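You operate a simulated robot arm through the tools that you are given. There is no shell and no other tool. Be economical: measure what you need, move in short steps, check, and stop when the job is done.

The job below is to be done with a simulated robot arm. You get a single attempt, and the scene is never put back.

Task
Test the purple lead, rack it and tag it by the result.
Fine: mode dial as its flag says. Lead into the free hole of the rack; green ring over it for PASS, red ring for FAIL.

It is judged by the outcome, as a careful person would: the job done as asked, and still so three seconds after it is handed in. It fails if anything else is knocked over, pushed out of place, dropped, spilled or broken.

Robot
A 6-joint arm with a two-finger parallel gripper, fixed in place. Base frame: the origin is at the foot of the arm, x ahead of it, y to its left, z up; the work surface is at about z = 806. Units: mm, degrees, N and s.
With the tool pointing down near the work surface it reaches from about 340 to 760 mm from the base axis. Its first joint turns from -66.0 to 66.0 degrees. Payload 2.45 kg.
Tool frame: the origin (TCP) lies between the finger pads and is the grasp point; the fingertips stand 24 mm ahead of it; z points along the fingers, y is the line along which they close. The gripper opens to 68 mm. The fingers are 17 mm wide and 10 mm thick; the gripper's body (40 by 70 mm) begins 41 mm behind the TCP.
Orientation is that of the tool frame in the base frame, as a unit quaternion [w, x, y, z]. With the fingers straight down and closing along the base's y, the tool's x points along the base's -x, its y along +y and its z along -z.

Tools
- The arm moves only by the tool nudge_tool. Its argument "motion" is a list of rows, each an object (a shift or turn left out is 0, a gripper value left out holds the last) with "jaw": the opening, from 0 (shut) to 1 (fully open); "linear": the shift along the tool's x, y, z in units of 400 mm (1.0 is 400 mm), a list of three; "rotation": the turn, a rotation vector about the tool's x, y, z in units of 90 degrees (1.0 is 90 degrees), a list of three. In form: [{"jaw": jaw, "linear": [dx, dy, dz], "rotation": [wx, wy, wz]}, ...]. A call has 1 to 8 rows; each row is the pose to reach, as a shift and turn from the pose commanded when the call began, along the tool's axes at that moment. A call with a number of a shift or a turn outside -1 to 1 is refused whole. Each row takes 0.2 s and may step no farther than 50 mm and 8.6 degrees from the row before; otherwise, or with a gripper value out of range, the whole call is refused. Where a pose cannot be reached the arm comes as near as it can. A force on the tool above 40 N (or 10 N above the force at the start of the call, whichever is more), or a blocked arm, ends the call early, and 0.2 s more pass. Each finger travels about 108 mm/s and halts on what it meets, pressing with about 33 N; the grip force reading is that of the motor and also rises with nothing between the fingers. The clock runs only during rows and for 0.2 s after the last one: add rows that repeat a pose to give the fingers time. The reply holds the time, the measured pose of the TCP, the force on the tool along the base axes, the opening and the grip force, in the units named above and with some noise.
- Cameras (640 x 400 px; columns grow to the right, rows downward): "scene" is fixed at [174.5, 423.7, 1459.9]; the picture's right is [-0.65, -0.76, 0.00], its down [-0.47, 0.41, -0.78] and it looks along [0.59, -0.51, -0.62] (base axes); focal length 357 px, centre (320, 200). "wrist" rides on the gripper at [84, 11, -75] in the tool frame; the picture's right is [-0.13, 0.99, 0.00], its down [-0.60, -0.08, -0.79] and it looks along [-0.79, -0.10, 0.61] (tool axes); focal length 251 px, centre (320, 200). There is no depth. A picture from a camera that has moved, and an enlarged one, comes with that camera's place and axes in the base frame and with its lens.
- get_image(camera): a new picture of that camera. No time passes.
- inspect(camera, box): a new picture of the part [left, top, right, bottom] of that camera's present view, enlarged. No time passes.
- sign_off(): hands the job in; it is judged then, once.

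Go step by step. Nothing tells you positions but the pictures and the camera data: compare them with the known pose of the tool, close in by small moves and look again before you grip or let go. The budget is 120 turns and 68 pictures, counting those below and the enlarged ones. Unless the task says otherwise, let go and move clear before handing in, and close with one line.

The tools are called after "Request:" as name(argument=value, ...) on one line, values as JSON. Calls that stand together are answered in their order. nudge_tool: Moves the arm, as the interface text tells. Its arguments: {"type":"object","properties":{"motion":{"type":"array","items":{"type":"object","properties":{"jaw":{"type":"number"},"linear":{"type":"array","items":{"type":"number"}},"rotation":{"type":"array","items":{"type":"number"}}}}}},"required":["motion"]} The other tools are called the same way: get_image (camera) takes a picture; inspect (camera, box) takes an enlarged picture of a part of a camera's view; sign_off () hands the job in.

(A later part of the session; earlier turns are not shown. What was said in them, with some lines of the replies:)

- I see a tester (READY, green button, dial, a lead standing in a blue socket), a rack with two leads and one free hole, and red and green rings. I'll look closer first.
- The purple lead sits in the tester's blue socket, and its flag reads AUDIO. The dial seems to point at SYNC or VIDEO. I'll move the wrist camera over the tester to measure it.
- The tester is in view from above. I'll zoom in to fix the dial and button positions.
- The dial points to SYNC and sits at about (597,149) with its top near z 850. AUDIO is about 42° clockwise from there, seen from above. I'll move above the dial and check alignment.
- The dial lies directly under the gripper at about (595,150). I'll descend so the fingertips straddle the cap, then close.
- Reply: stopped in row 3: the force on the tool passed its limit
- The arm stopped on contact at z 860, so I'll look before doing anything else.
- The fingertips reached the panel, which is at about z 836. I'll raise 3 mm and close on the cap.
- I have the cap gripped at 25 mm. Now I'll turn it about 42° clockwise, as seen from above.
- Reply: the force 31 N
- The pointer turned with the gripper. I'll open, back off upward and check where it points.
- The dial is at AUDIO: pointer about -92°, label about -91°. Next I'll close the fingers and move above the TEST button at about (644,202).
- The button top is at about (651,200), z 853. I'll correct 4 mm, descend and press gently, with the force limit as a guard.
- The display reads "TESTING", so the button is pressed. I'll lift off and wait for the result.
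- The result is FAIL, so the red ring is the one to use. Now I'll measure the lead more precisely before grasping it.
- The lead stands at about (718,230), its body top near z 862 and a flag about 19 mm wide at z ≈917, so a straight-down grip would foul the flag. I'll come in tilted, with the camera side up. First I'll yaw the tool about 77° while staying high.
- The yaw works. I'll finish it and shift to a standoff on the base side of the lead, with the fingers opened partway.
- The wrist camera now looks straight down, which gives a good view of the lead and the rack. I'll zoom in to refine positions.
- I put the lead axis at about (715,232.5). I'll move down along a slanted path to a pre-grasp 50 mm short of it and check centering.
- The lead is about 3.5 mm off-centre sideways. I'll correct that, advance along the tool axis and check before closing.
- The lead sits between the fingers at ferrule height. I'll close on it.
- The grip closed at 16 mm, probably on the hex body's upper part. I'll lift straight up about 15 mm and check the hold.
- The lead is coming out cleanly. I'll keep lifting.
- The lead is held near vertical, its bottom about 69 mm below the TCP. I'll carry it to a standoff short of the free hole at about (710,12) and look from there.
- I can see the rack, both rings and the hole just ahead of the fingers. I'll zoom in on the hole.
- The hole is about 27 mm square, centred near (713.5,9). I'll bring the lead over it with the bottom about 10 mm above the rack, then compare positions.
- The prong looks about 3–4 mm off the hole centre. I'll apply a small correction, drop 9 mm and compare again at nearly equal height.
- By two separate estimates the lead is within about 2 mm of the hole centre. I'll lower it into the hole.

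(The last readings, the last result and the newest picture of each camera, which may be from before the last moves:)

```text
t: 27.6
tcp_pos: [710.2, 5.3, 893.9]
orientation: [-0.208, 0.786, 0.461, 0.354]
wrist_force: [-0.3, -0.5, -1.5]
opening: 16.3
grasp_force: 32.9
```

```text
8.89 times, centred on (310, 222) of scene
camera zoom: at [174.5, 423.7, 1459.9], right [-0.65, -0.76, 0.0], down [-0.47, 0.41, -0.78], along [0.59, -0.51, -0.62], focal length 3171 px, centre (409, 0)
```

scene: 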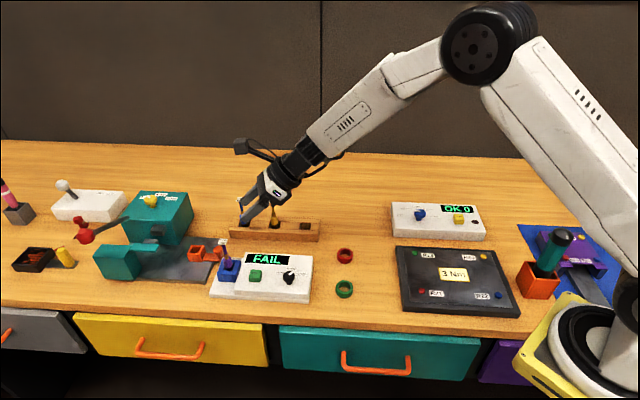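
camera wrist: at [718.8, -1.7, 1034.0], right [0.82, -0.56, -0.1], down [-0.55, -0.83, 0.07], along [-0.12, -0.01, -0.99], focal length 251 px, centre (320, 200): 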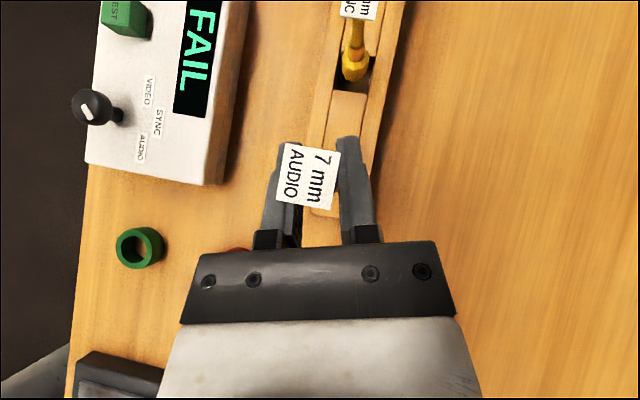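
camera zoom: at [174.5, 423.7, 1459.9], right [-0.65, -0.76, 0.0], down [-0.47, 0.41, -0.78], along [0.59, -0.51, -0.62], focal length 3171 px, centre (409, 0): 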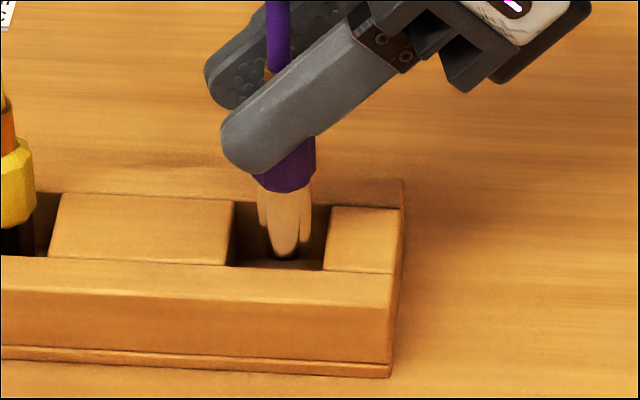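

The prong is inside the hole and the force reads free. I'll continue in small steps until it meets the floor.

Request:
nudge_tool(motion=[{"linear": [-0.0056, 0, 0.005]}, {"linear": [-0.0113, 0, 0.0099]}, {"linear": [-0.015, 0, 0.0132]}, {"linear": [-0.015, 0, 0.0132]}])

Request:
inspect(camera="scene", box=[275, 175, 335, 245])

```text
t: 28.6
tcp_pos: [709.2, 5.6, 885.1]
orientation: [-0.208, 0.786, 0.461, 0.355]
wrist_force: [-0.2, 0.4, -1.0]
opening: 16.0
grasp_force: 33.2
```

```text
5.71 times, centred on (305, 210) of scene
camera zoom: at [174.5, 423.7, 1459.9], right [-0.65, -0.76, 0.0], down [-0.47, 0.41, -0.78], along [0.59, -0.51, -0.62], focal length 2038 px, centre (406, 143)
```

zoom: 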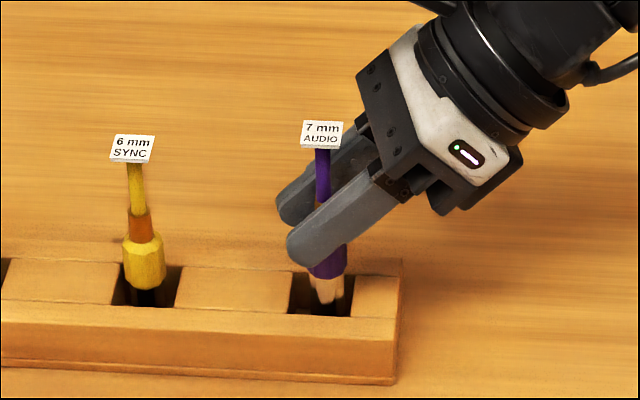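

By comparison with the yellow lead there are about 10–12 mm left to go. I'll continue gently.

Request:
nudge_tool(motion=[{"linear": [-0.0056, 0, 0.005]}, {"linear": [-0.0113, 0, 0.0099]}, {"linear": [-0.0113, 0, 0.0099]}])

Request:
nudge_tool(motion=[{"linear": [-0.0028, 0, 0.0025]}, {"linear": [-0.0056, 0, 0.005]}, {"linear": [-0.0056, 0, 0.005]}])

```text
t: 29.4
tcp_pos: [710.6, 5.0, 879.8]
orientation: [-0.208, 0.786, 0.461, 0.355]
wrist_force: [0.7, 0.3, -0.6]
opening: 15.9
grasp_force: 32.7
```

```text
t: 30.2
tcp_pos: [710.4, 5.8, 877.5]
orientation: [-0.208, 0.786, 0.461, 0.356]
wrist_force: [-0.7, 1.0, -0.5]
opening: 16.3
grasp_force: 33.1
```

Request:
nudge_tool(motion=[{"linear": [-0.0028, 0, 0.0025]}, {"linear": [-0.0056, 0, 0.005]}, {"linear": [-0.0056, 0, 0.005]}])

Request:
inspect(camera="scene", box=[275, 175, 335, 245])

```text
t: 31.1
tcp_pos: [709.0, 5.5, 873.6]
orientation: [-0.208, 0.787, 0.461, 0.355]
wrist_force: [0.4, -0.4, -0.7]
opening: 16.1
grasp_force: 32.9
```

```text
5.71 times, centred on (305, 210) of scene
camera zoom: at [174.5, 423.7, 1459.9], right [-0.65, -0.76, 0.0], down [-0.47, 0.41, -0.78], along [0.59, -0.51, -0.62], focal length 2038 px, centre (406, 143)
```

zoom: 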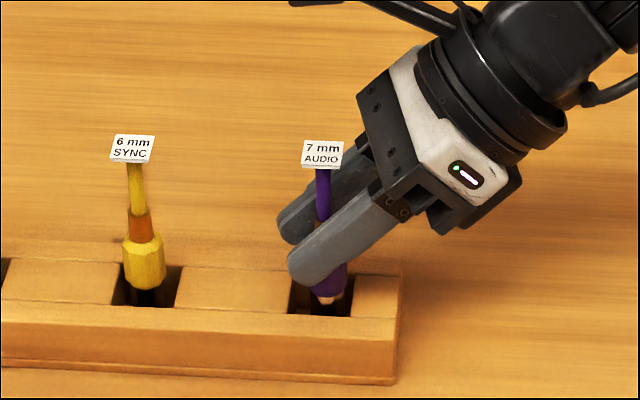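

It's nearly level with the yellow lead. I'll make the last few millimetres in tiny steps.

Request:
nudge_tool(motion=[{"linear": [-0.0019, 0, 0.0017]}, {"linear": [-0.0038, 0, 0.0033]}, {"linear": [-0.0038, 0, 0.0033]}])

Request:
nudge_tool(motion=[{"linear": [-0.0019, 0, 0.0017]}, {"linear": [-0.0038, 0, 0.0033]}, {"linear": [-0.0038, 0, 0.0033]}])

```text
t: 31.9
tcp_pos: [710.8, 5.1, 872.7]
orientation: [-0.208, 0.786, 0.461, 0.356]
wrist_force: [0.7, 1.1, -0.7]
opening: 16.2
grasp_force: 32.4
```

```text
t: 32.6
tcp_pos: [710.6, 4.9, 870.7]
orientation: [-0.207, 0.786, 0.461, 0.356]
wrist_force: [-0.6, -1.3, 5.8]
opening: 16.2
grasp_force: 33.2
```

Contact at 5.8 N, so the lead is on the floor of the hole. I'll release and look.

Request:
nudge_tool(motion=[{"jaw": 0.4}, {"jaw": 0.7}, {"jaw": 0.7}, {"jaw": 0.7}])

Request:
inspect(camera="scene", box=[275, 175, 335, 245])

Request:
get_image(camera="wrist")

```text
t: 33.6
tcp_pos: [710.0, 5.2, 870.3]
orientation: [-0.209, 0.786, 0.461, 0.356]
wrist_force: [0.4, -0.2, -0.6]
opening: 47.5
grasp_force: 0.1
```

```text
5.71 times, centred on (305, 210) of scene
camera zoom: at [174.5, 423.7, 1459.9], right [-0.65, -0.76, 0.0], down [-0.47, 0.41, -0.78], along [0.59, -0.51, -0.62], focal length 2038 px, centre (406, 143)
```

zoom: 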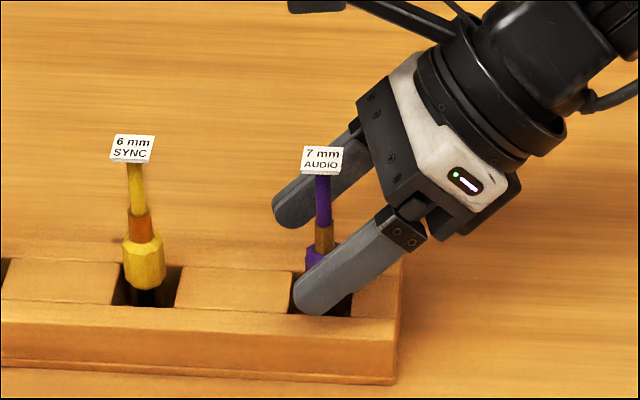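

```text
18 pictures are left
camera wrist: at [720.3, -0.2, 983.4], right [0.82, -0.56, -0.1], down [-0.55, -0.83, 0.07], along [-0.12, -0.01, -0.99], focal length 251 px, centre (320, 200)
```

wrist: 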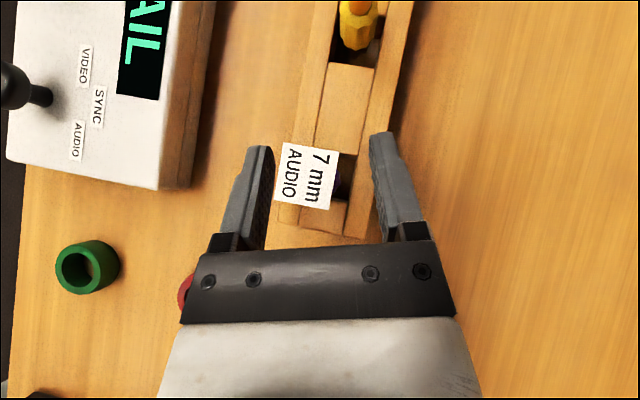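

The lead stands in the hole on its own. I'll back out along the finger axis, rise, then straighten the tool.

Request:
nudge_tool(motion=[{"linear": [0, 0, -0.05]}, {"linear": [0, 0, -0.1]}, {"linear": [0, 0, -0.16]}, {"linear": [0.06, 0, -0.21]}, {"linear": [0.12, 0, -0.265]}, {"linear": [0.15, 0, -0.29]}, {"linear": [0.15, 0, -0.29]}])

Request:
nudge_tool(motion=[{"rotation": [0, -0.09, 0]}, {"rotation": [0, -0.18, 0]}, {"rotation": [0, -0.27, 0]}, {"rotation": [0, -0.36, 0]}, {"rotation": [0, -0.45, 0]}, {"rotation": [0, -0.54, 0]}, {"rotation": [0, -0.54, 0]}])

Request:
get_image(camera="scene")

```text
t: 35.2
tcp_pos: [685.8, -34.8, 990.6]
orientation: [-0.209, 0.786, 0.461, 0.354]
wrist_force: [1.0, -0.6, 0.2]
opening: 47.5
grasp_force: 0.0
```

```text
t: 36.9
tcp_pos: [686.7, -35.7, 990.5]
orientation: [0.001, 0.863, 0.506, 0.0]
wrist_force: [-0.1, 0.2, -0.2]
opening: 47.7
grasp_force: 0.1
```

```text
17 pictures are left
```

scene: 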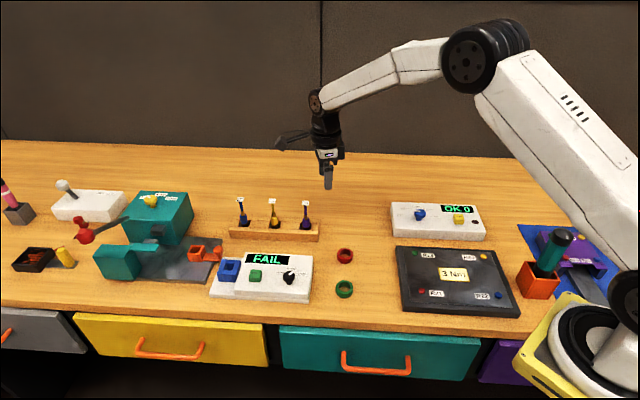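

All three leads stand. Now I'll yaw the tool back to its original heading while moving above the red ring.

Request:
nudge_tool(motion=[{"rotation": [0, 0, -0.083], "linear": [-0.01, -0.04, 0]}, {"rotation": [0, 0, -0.166], "linear": [-0.02, -0.08, 0]}, {"rotation": [0, 0, -0.249], "linear": [-0.035, -0.13, 0]}, {"rotation": [0, 0, -0.332], "linear": [-0.05, -0.18, 0]}, {"rotation": [0, 0, -0.415], "linear": [-0.065, -0.23, 0.02]}, {"rotation": [0, 0, -0.498], "linear": [-0.08, -0.28, 0.06]}, {"rotation": [0, 0, -0.581], "linear": [-0.0915, -0.326, 0.11]}, {"rotation": [0, 0, -0.662], "linear": [-0.0915, -0.326, 0.15]}])

Request:
nudge_tool(motion=[{"rotation": [0, 0, -0.083], "jaw": 1}, {"rotation": [0, 0, -0.166]}, {"rotation": [0, 0, -0.249]}, {"rotation": [0, 0, -0.332]}, {"rotation": [0, 0, -0.415]}, {"rotation": [0, 0, -0.498]}, {"rotation": [0, 0, -0.581]}, {"rotation": [0, 0, -0.662]}])

Request:
get_image(camera="wrist")

```text
t: 38.6
tcp_pos: [556.4, -5.2, 930.5]
orientation: [0.0, 0.496, 0.868, 0.0]
wrist_force: [0.3, -0.1, 0.0]
opening: 47.6
grasp_force: 0.1
```

```text
t: 40.5
tcp_pos: [554.2, -2.7, 930.4]
orientation: [0.0, -0.001, 1.0, 0.0]
wrist_force: [0.0, 0.2, 0.9]
opening: 68.0
grasp_force: 0.0
```

```text
16 pictures are left
camera wrist: at [471.8, 8.5, 1007.0], right [0.13, 0.99, 0.0], down [0.6, -0.08, 0.79], along [0.79, -0.1, -0.61], focal length 251 px, centre (320, 200)
```

wrist: 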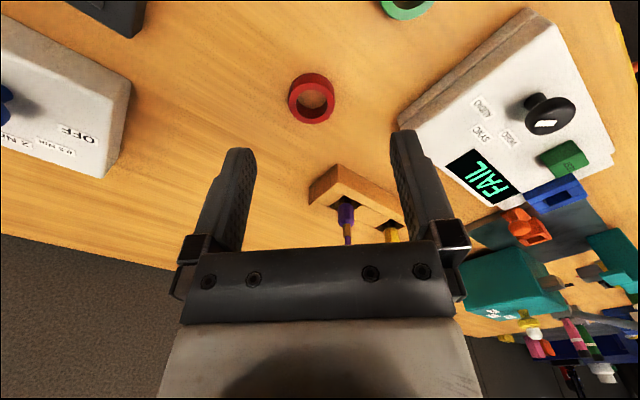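

The red ring is at about (583.5,-12) and roughly 37 mm across. I'll descend over it with the gripper fully open.

Request:
nudge_tool(motion=[{"linear": [-0.073, -0.023, 0.02]}, {"linear": [-0.073, -0.023, 0.1]}, {"linear": [-0.073, -0.023, 0.18]}, {"linear": [-0.073, -0.023, 0.22]}, {"linear": [-0.073, -0.023, 0.22]}])

Request:
get_image(camera="wrist")

```text
t: 41.6
tcp_pos: [583.9, -13.1, 840.3]
orientation: [0.001, 0.001, 1.0, 0.0]
wrist_force: [-0.2, -0.5, -0.8]
opening: 67.9
grasp_force: 0.1
```

```text
15 pictures are left
camera wrist: at [499.9, -1.6, 917.1], right [0.13, 0.99, 0.0], down [0.6, -0.08, 0.79], along [0.79, -0.1, -0.61], focal length 251 px, centre (320, 200)
```

wrist: 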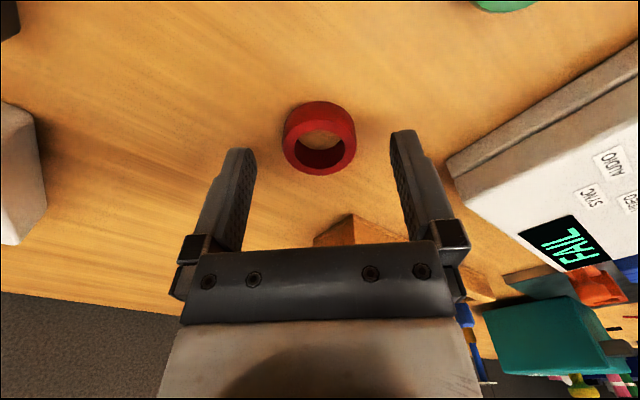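

The ring is centred between the fingers. I'll go down 5 mm and close.

Request:
nudge_tool(motion=[{"linear": [0, 0, 0.0125]}, {"linear": [0, 0, 0.0125], "jaw": 0.6}, {"linear": [0, 0, 0.0125], "jaw": 0.4}, {"linear": [0, 0, 0.0125], "jaw": 0.4}, {"linear": [0, 0, 0.0125], "jaw": 0.4}])

Request:
nudge_tool(motion=[{"linear": [0, 0, -0.05]}, {"linear": [0, 0, -0.15]}, {"linear": [0, 0, -0.25]}, {"linear": [0, 0, -0.35]}, {"linear": [0, 0, -0.35]}])

Request:
get_image(camera="wrist")

```text
t: 42.9
tcp_pos: [583.1, -12.6, 836.1]
orientation: [0.0, 0.001, 1.0, 0.0]
wrist_force: [-0.8, -0.9, 1.4]
opening: 39.8
grasp_force: 33.4
```

```text
t: 44.0
tcp_pos: [584.0, -15.1, 980.8]
orientation: [0.0, 0.001, 1.0, 0.0]
wrist_force: [0.0, -0.3, -0.5]
opening: 27.5
grasp_force: 0.0
```

```text
14 pictures are left
camera wrist: at [501.9, -3.7, 1056.2], right [0.13, 0.99, 0.0], down [0.6, -0.08, 0.79], along [0.79, -0.1, -0.61], focal length 251 px, centre (320, 200)
```

wrist: 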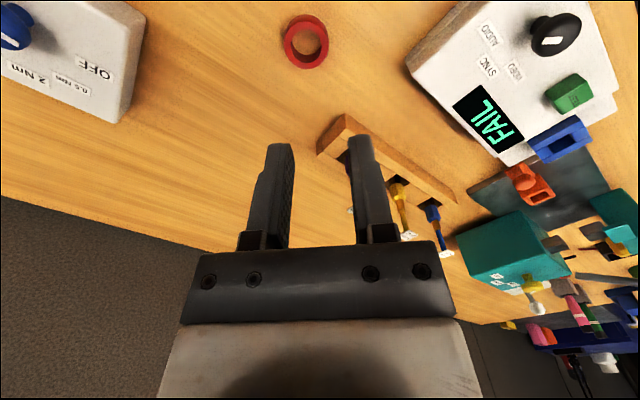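

The ring slipped from a shallow, fast grip and now lies flat at about (589,-27). I'll re-open, line up again, grip deeper with full closing force and lift slowly.

Request:
nudge_tool(motion=[{"linear": [-0.0125, -0.0325, 0], "jaw": 1}, {"linear": [-0.0125, -0.0325, 0.08]}, {"linear": [-0.0125, -0.0325, 0.18]}, {"linear": [-0.0125, -0.0325, 0.27]}, {"linear": [-0.0125, -0.0325, 0.34]}, {"linear": [-0.0125, -0.0325, 0.34]}])

Request:
get_image(camera="wrist")

```text
t: 45.5
tcp_pos: [587.9, -27.6, 841.5]
orientation: [0.0, 0.001, 1.0, 0.0]
wrist_force: [-0.2, 0.3, 0.2]
opening: 67.8
grasp_force: 0.0
```

```text
13 pictures are left
camera wrist: at [505.6, -16.6, 918.0], right [0.13, 0.99, 0.0], down [0.6, -0.08, 0.79], along [0.79, -0.1, -0.61], focal length 251 px, centre (320, 200)
```

wrist: 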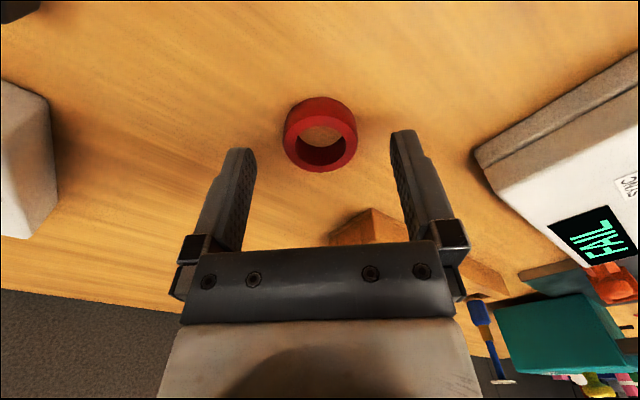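

The ring is centred again. I'll grip with the tips about 2 mm above the table, then do a short slow lift.

Request:
nudge_tool(motion=[{"linear": [0.005, 0, 0.01]}, {"linear": [0.005, 0, 0.0225]}, {"linear": [0.005, 0, 0.0225], "jaw": 0.6}, {"linear": [0.005, 0, 0.0225], "jaw": 0}, {"linear": [0.005, 0, 0.0225], "jaw": 0}, {"linear": [0.005, 0, 0.0225], "jaw": 0}])

Request:
nudge_tool(motion=[{"linear": [0, 0, -0.01]}, {"linear": [0, 0, -0.025]}, {"linear": [0, 0, -0.05]}, {"linear": [0, 0, -0.075]}, {"linear": [0, 0, -0.1]}, {"linear": [0, 0, -0.1]}])

```text
t: 46.9
tcp_pos: [586.4, -27.3, 833.5]
orientation: [0.0, 0.001, 1.0, 0.0]
wrist_force: [1.1, -0.5, -0.9]
opening: 38.0
grasp_force: 32.5
```

```text
t: 48.2
tcp_pos: [585.8, -24.9, 873.7]
orientation: [0.0, 0.0, 1.0, 0.001]
wrist_force: [-0.4, 0.3, -0.4]
opening: 38.0
grasp_force: 33.2
```

The ring is held firmly at 38 mm. I'll lift it well above flag height and move to a viewpoint short of the lead.

Request:
nudge_tool(motion=[{"linear": [0, 0, -0.09]}, {"linear": [0, 0, -0.18]}, {"linear": [-0.03, 0.01, -0.26]}, {"linear": [-0.09, 0.03, -0.316]}, {"linear": [-0.16, 0.055, -0.316]}, {"linear": [-0.2225, 0.0775, -0.316]}, {"linear": [-0.2225, 0.0775, -0.316]}])

Request:
get_image(camera="wrist")

```text
t: 49.9
tcp_pos: [675.7, 7.0, 999.8]
orientation: [-0.001, 0.001, 1.0, 0.001]
wrist_force: [-0.5, -0.2, -0.8]
opening: 38.1
grasp_force: 32.8
```

```text
12 pictures are left
camera wrist: at [592.6, 18.2, 1073.8], right [0.13, 0.99, 0.0], down [0.6, -0.08, 0.79], along [0.79, -0.1, -0.61], focal length 251 px, centre (320, 200)
```

wrist: 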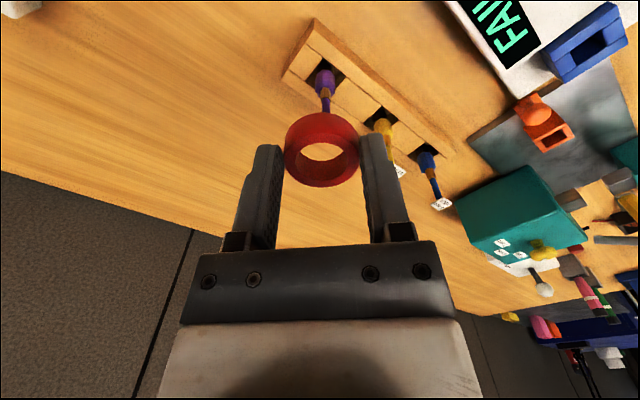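

The ring hides the flag from here. I'll move to directly above the lead, still high, where the flag should appear ahead of the ring.

Request:
nudge_tool(motion=[{"linear": [-0.05, 0.004, 0]}, {"linear": [-0.0925, 0.0075, 0]}, {"linear": [-0.0925, 0.0075, 0]}])

Request:
inspect(camera="wrist", box=[250, 0, 410, 200])

Request:
inspect(camera="scene", box=[270, 150, 350, 245])

```text
t: 50.6
tcp_pos: [714.8, 7.7, 999.9]
orientation: [-0.001, 0.001, 1.0, -0.001]
wrist_force: [-0.5, -1.3, 0.3]
opening: 38.1
grasp_force: 32.4
```

```text
2.00 times, centred on (330, 100) of wrist
camera zoom: at [630.5, 18.7, 1075.0], right [0.13, 0.99, 0.0], down [0.6, -0.08, 0.79], along [0.79, -0.1, -0.61], focal length 503 px, centre (300, 400)
```

zoom: 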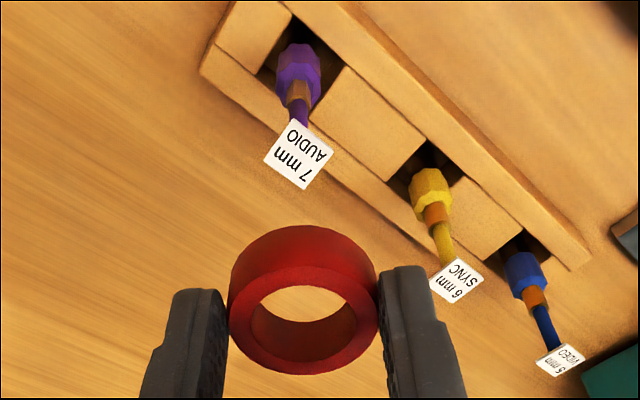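

```text
4.21 times, centred on (310, 198) of scene
camera zoom: at [174.5, 423.7, 1459.9], right [-0.65, -0.76, 0.0], down [-0.47, 0.41, -0.78], along [0.59, -0.51, -0.62], focal length 1502 px, centre (362, 210)
```

zoom: 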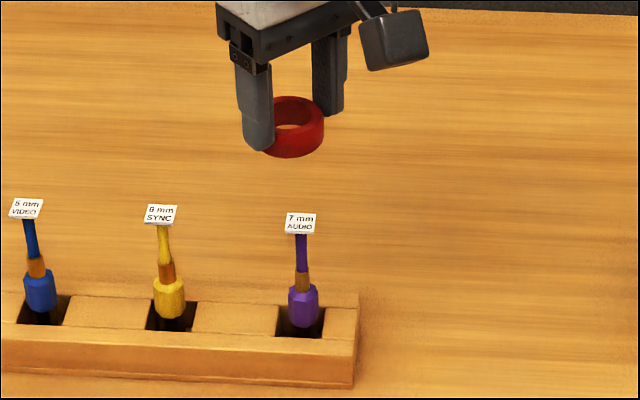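

The lead axis is at about (715,7) and the ring centre nearly matches it. I'll lower to just above the flag and check alignment.

Request:
nudge_tool(motion=[{"linear": [0, -0.002, 0.06]}, {"linear": [0, -0.002, 0.12]}, {"linear": [0, -0.002, 0.145]}, {"linear": [0, -0.002, 0.145]}])

Request:
inspect(camera="wrist", box=[250, 60, 400, 200])

Request:
inspect(camera="scene", box=[280, 165, 340, 235])

```text
t: 51.6
tcp_pos: [713.0, 7.4, 942.5]
orientation: [0.0, 0.0, 1.0, 0.0]
wrist_force: [-0.8, -0.1, 7.4]
opening: 38.3
grasp_force: 33.1
```

```text
2.86 times, centred on (325, 130) of wrist
camera zoom: at [630.6, 19.1, 1018.3], right [0.13, 0.99, 0.0], down [0.6, -0.08, 0.79], along [0.79, -0.1, -0.61], focal length 718 px, centre (306, 400)
```

zoom: 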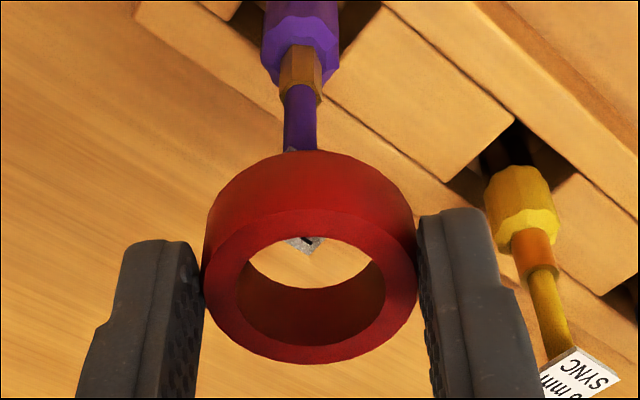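

```text
5.71 times, centred on (310, 200) of scene
camera zoom: at [174.3, 423.7, 1459.9], right [-0.65, -0.76, 0.0], down [-0.47, 0.41, -0.78], along [0.59, -0.51, -0.62], focal length 2038 px, centre (377, 200)
```

zoom: 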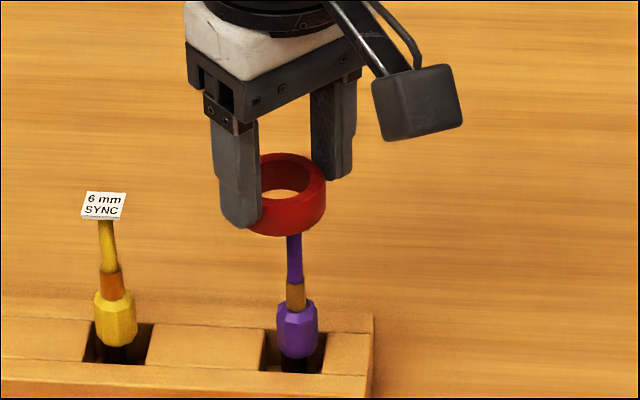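

There's light contact at 7 N: the ring is resting on the flag, about 7 mm too far out in x. I'll raise slightly, shift back and re-check.

Request:
nudge_tool(motion=[{"linear": [0, 0, -0.0175]}, {"linear": [0.009, -0.001, -0.0175]}, {"linear": [0.018, -0.002, -0.0175]}, {"linear": [0.018, -0.002, -0.0175]}])

Request:
inspect(camera="wrist", box=[250, 40, 400, 200])

```text
t: 52.6
tcp_pos: [706.6, 5.4, 949.1]
orientation: [0.0, 0.001, 1.0, 0.0]
wrist_force: [-0.6, 0.0, 0.1]
opening: 38.0
grasp_force: 33.0
```

```text
2.50 times, centred on (325, 120) of wrist
camera zoom: at [622.5, 17.4, 1025.0], right [0.13, 0.99, 0.0], down [0.6, -0.08, 0.79], along [0.79, -0.1, -0.61], focal length 629 px, centre (308, 400)
```

zoom: 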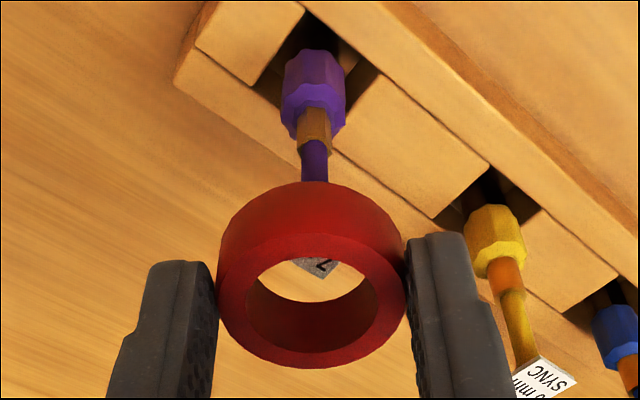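

The ring is now concentric with the flag to within about 1 mm. I'll lower slowly past the flag.

Request:
nudge_tool(motion=[{"linear": [0, 0.001, 0.008]}, {"linear": [0, 0.001, 0.016]}, {"linear": [0, 0.001, 0.024]}, {"linear": [0, 0.001, 0.032]}, {"linear": [0, 0.001, 0.04]}, {"linear": [0, 0.001, 0.04]}])

Request:
inspect(camera="wrist", box=[250, 40, 400, 200])

```text
t: 54.0
tcp_pos: [705.0, 6.5, 933.6]
orientation: [0.0, 0.001, 1.0, 0.0]
wrist_force: [0.6, 0.6, -0.8]
opening: 38.0
grasp_force: 32.6
```

```text
2.50 times, centred on (325, 120) of wrist
camera zoom: at [622.0, 18.5, 1008.8], right [0.13, 0.99, 0.0], down [0.6, -0.08, 0.79], along [0.79, -0.1, -0.61], focal length 629 px, centre (308, 400)
```

zoom: 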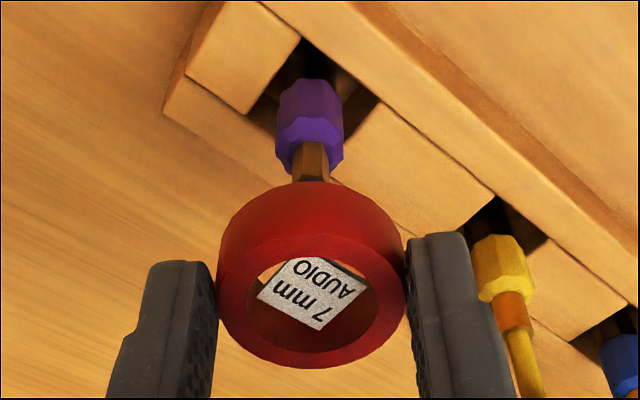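

The flag is through the ring with no force. I'll lower further along the lead, stopping before the palm reaches the flag.

Request:
nudge_tool(motion=[{"linear": [0, 0, 0.025]}, {"linear": [0, 0, 0.05]}, {"linear": [0, 0, 0.075]}, {"linear": [0, 0, 0.095]}, {"linear": [0, 0, 0.115]}, {"linear": [0, 0, 0.132]}, {"linear": [0, 0, 0.132]}])

Request:
inspect(camera="scene", box=[270, 165, 350, 245])

```text
t: 55.6
tcp_pos: [704.6, 5.9, 880.2]
orientation: [-0.001, 0.001, 1.0, 0.001]
wrist_force: [-0.6, -0.6, -0.3]
opening: 38.3
grasp_force: 33.0
```

```text
5.00 times, centred on (310, 205) of scene
camera zoom: at [174.5, 423.7, 1459.9], right [-0.65, -0.76, 0.0], down [-0.47, 0.41, -0.78], along [0.59, -0.51, -0.62], focal length 1784 px, centre (370, 175)
```

zoom: 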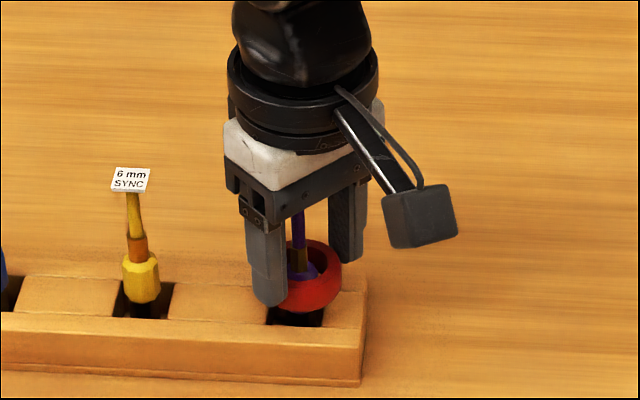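

The ring is around the hex body, just above the rack. I'll release it and wait a moment.

Request:
nudge_tool(motion=[{"linear": [0, 0, 0.005]}, {"linear": [0, 0, 0.005], "jaw": 0.8}, {"linear": [0, 0, 0.005], "jaw": 0.8}, {"linear": [0, 0, 0.005], "jaw": 0.8}])

Request:
inspect(camera="scene", box=[270, 165, 350, 245])

```text
t: 56.6
tcp_pos: [704.4, 7.0, 879.8]
orientation: [0.0, 0.001, 1.0, 0.0]
wrist_force: [1.5, -0.4, 1.1]
opening: 54.4
grasp_force: 0.0
```

```text
5.00 times, centred on (310, 205) of scene
camera zoom: at [174.5, 423.7, 1459.9], right [-0.65, -0.76, 0.0], down [-0.47, 0.41, -0.78], along [0.59, -0.51, -0.62], focal length 1784 px, centre (370, 175)
```

zoom: 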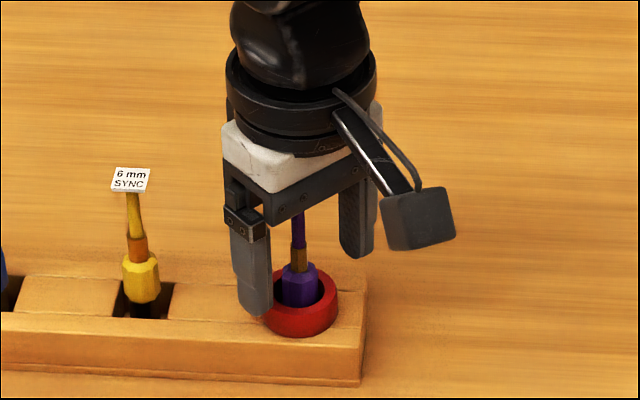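

The ring has settled flat on the rack around the lead. I'll raise the gripper straight up and clear.

Request:
nudge_tool(motion=[{"linear": [0, 0, -0.04]}, {"linear": [0, 0, -0.12]}, {"linear": [0, 0, -0.2]}, {"linear": [0, 0, -0.28]}, {"linear": [0.08, 0, -0.33]}, {"linear": [0.18, 0, -0.36]}, {"linear": [0.25, 0, -0.36]}, {"linear": [0.25, 0, -0.36]}])

Request:
get_image(camera="scene")

Request:
inspect(camera="scene", box=[200, 180, 360, 305])

```text
t: 58.5
tcp_pos: [605.5, 6.7, 1024.9]
orientation: [-0.001, 0.0, 1.0, 0.001]
wrist_force: [0.1, 0.2, -0.4]
opening: 54.6
grasp_force: 0.1
```

```text
3 pictures are left
```

scene: 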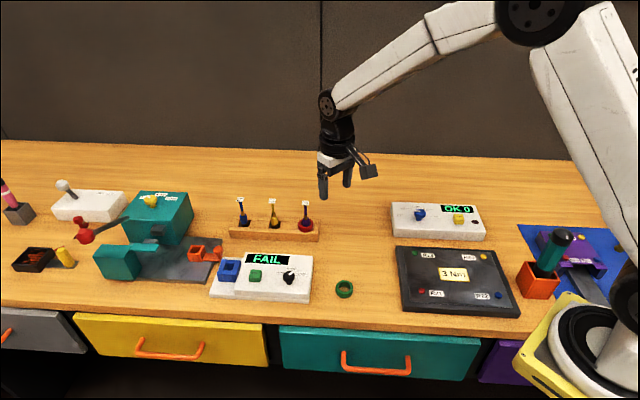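

```text
3.20 times, centred on (280, 242) of scene
camera zoom: at [174.5, 423.7, 1459.9], right [-0.65, -0.76, 0.0], down [-0.47, 0.41, -0.78], along [0.59, -0.51, -0.62], focal length 1142 px, centre (448, 64)
```

zoom: 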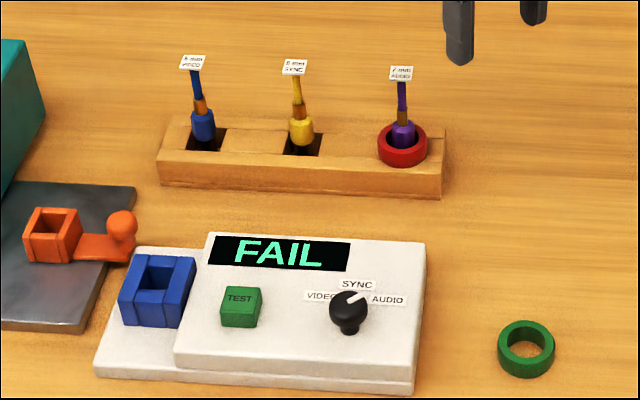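

The lead stands in the free hole with the red ring flat around it, the tester reads FAIL with the dial at AUDIO, and nothing else has moved. I'm handing the job in.

Request:
sign_off()

```text
The job is handed in.
```

The purple lead was tested at AUDIO and read FAIL; it is now in the free rack hole with the red ring over it. The ring slipped from my first grip and dropped back onto the table before I picked it up again.
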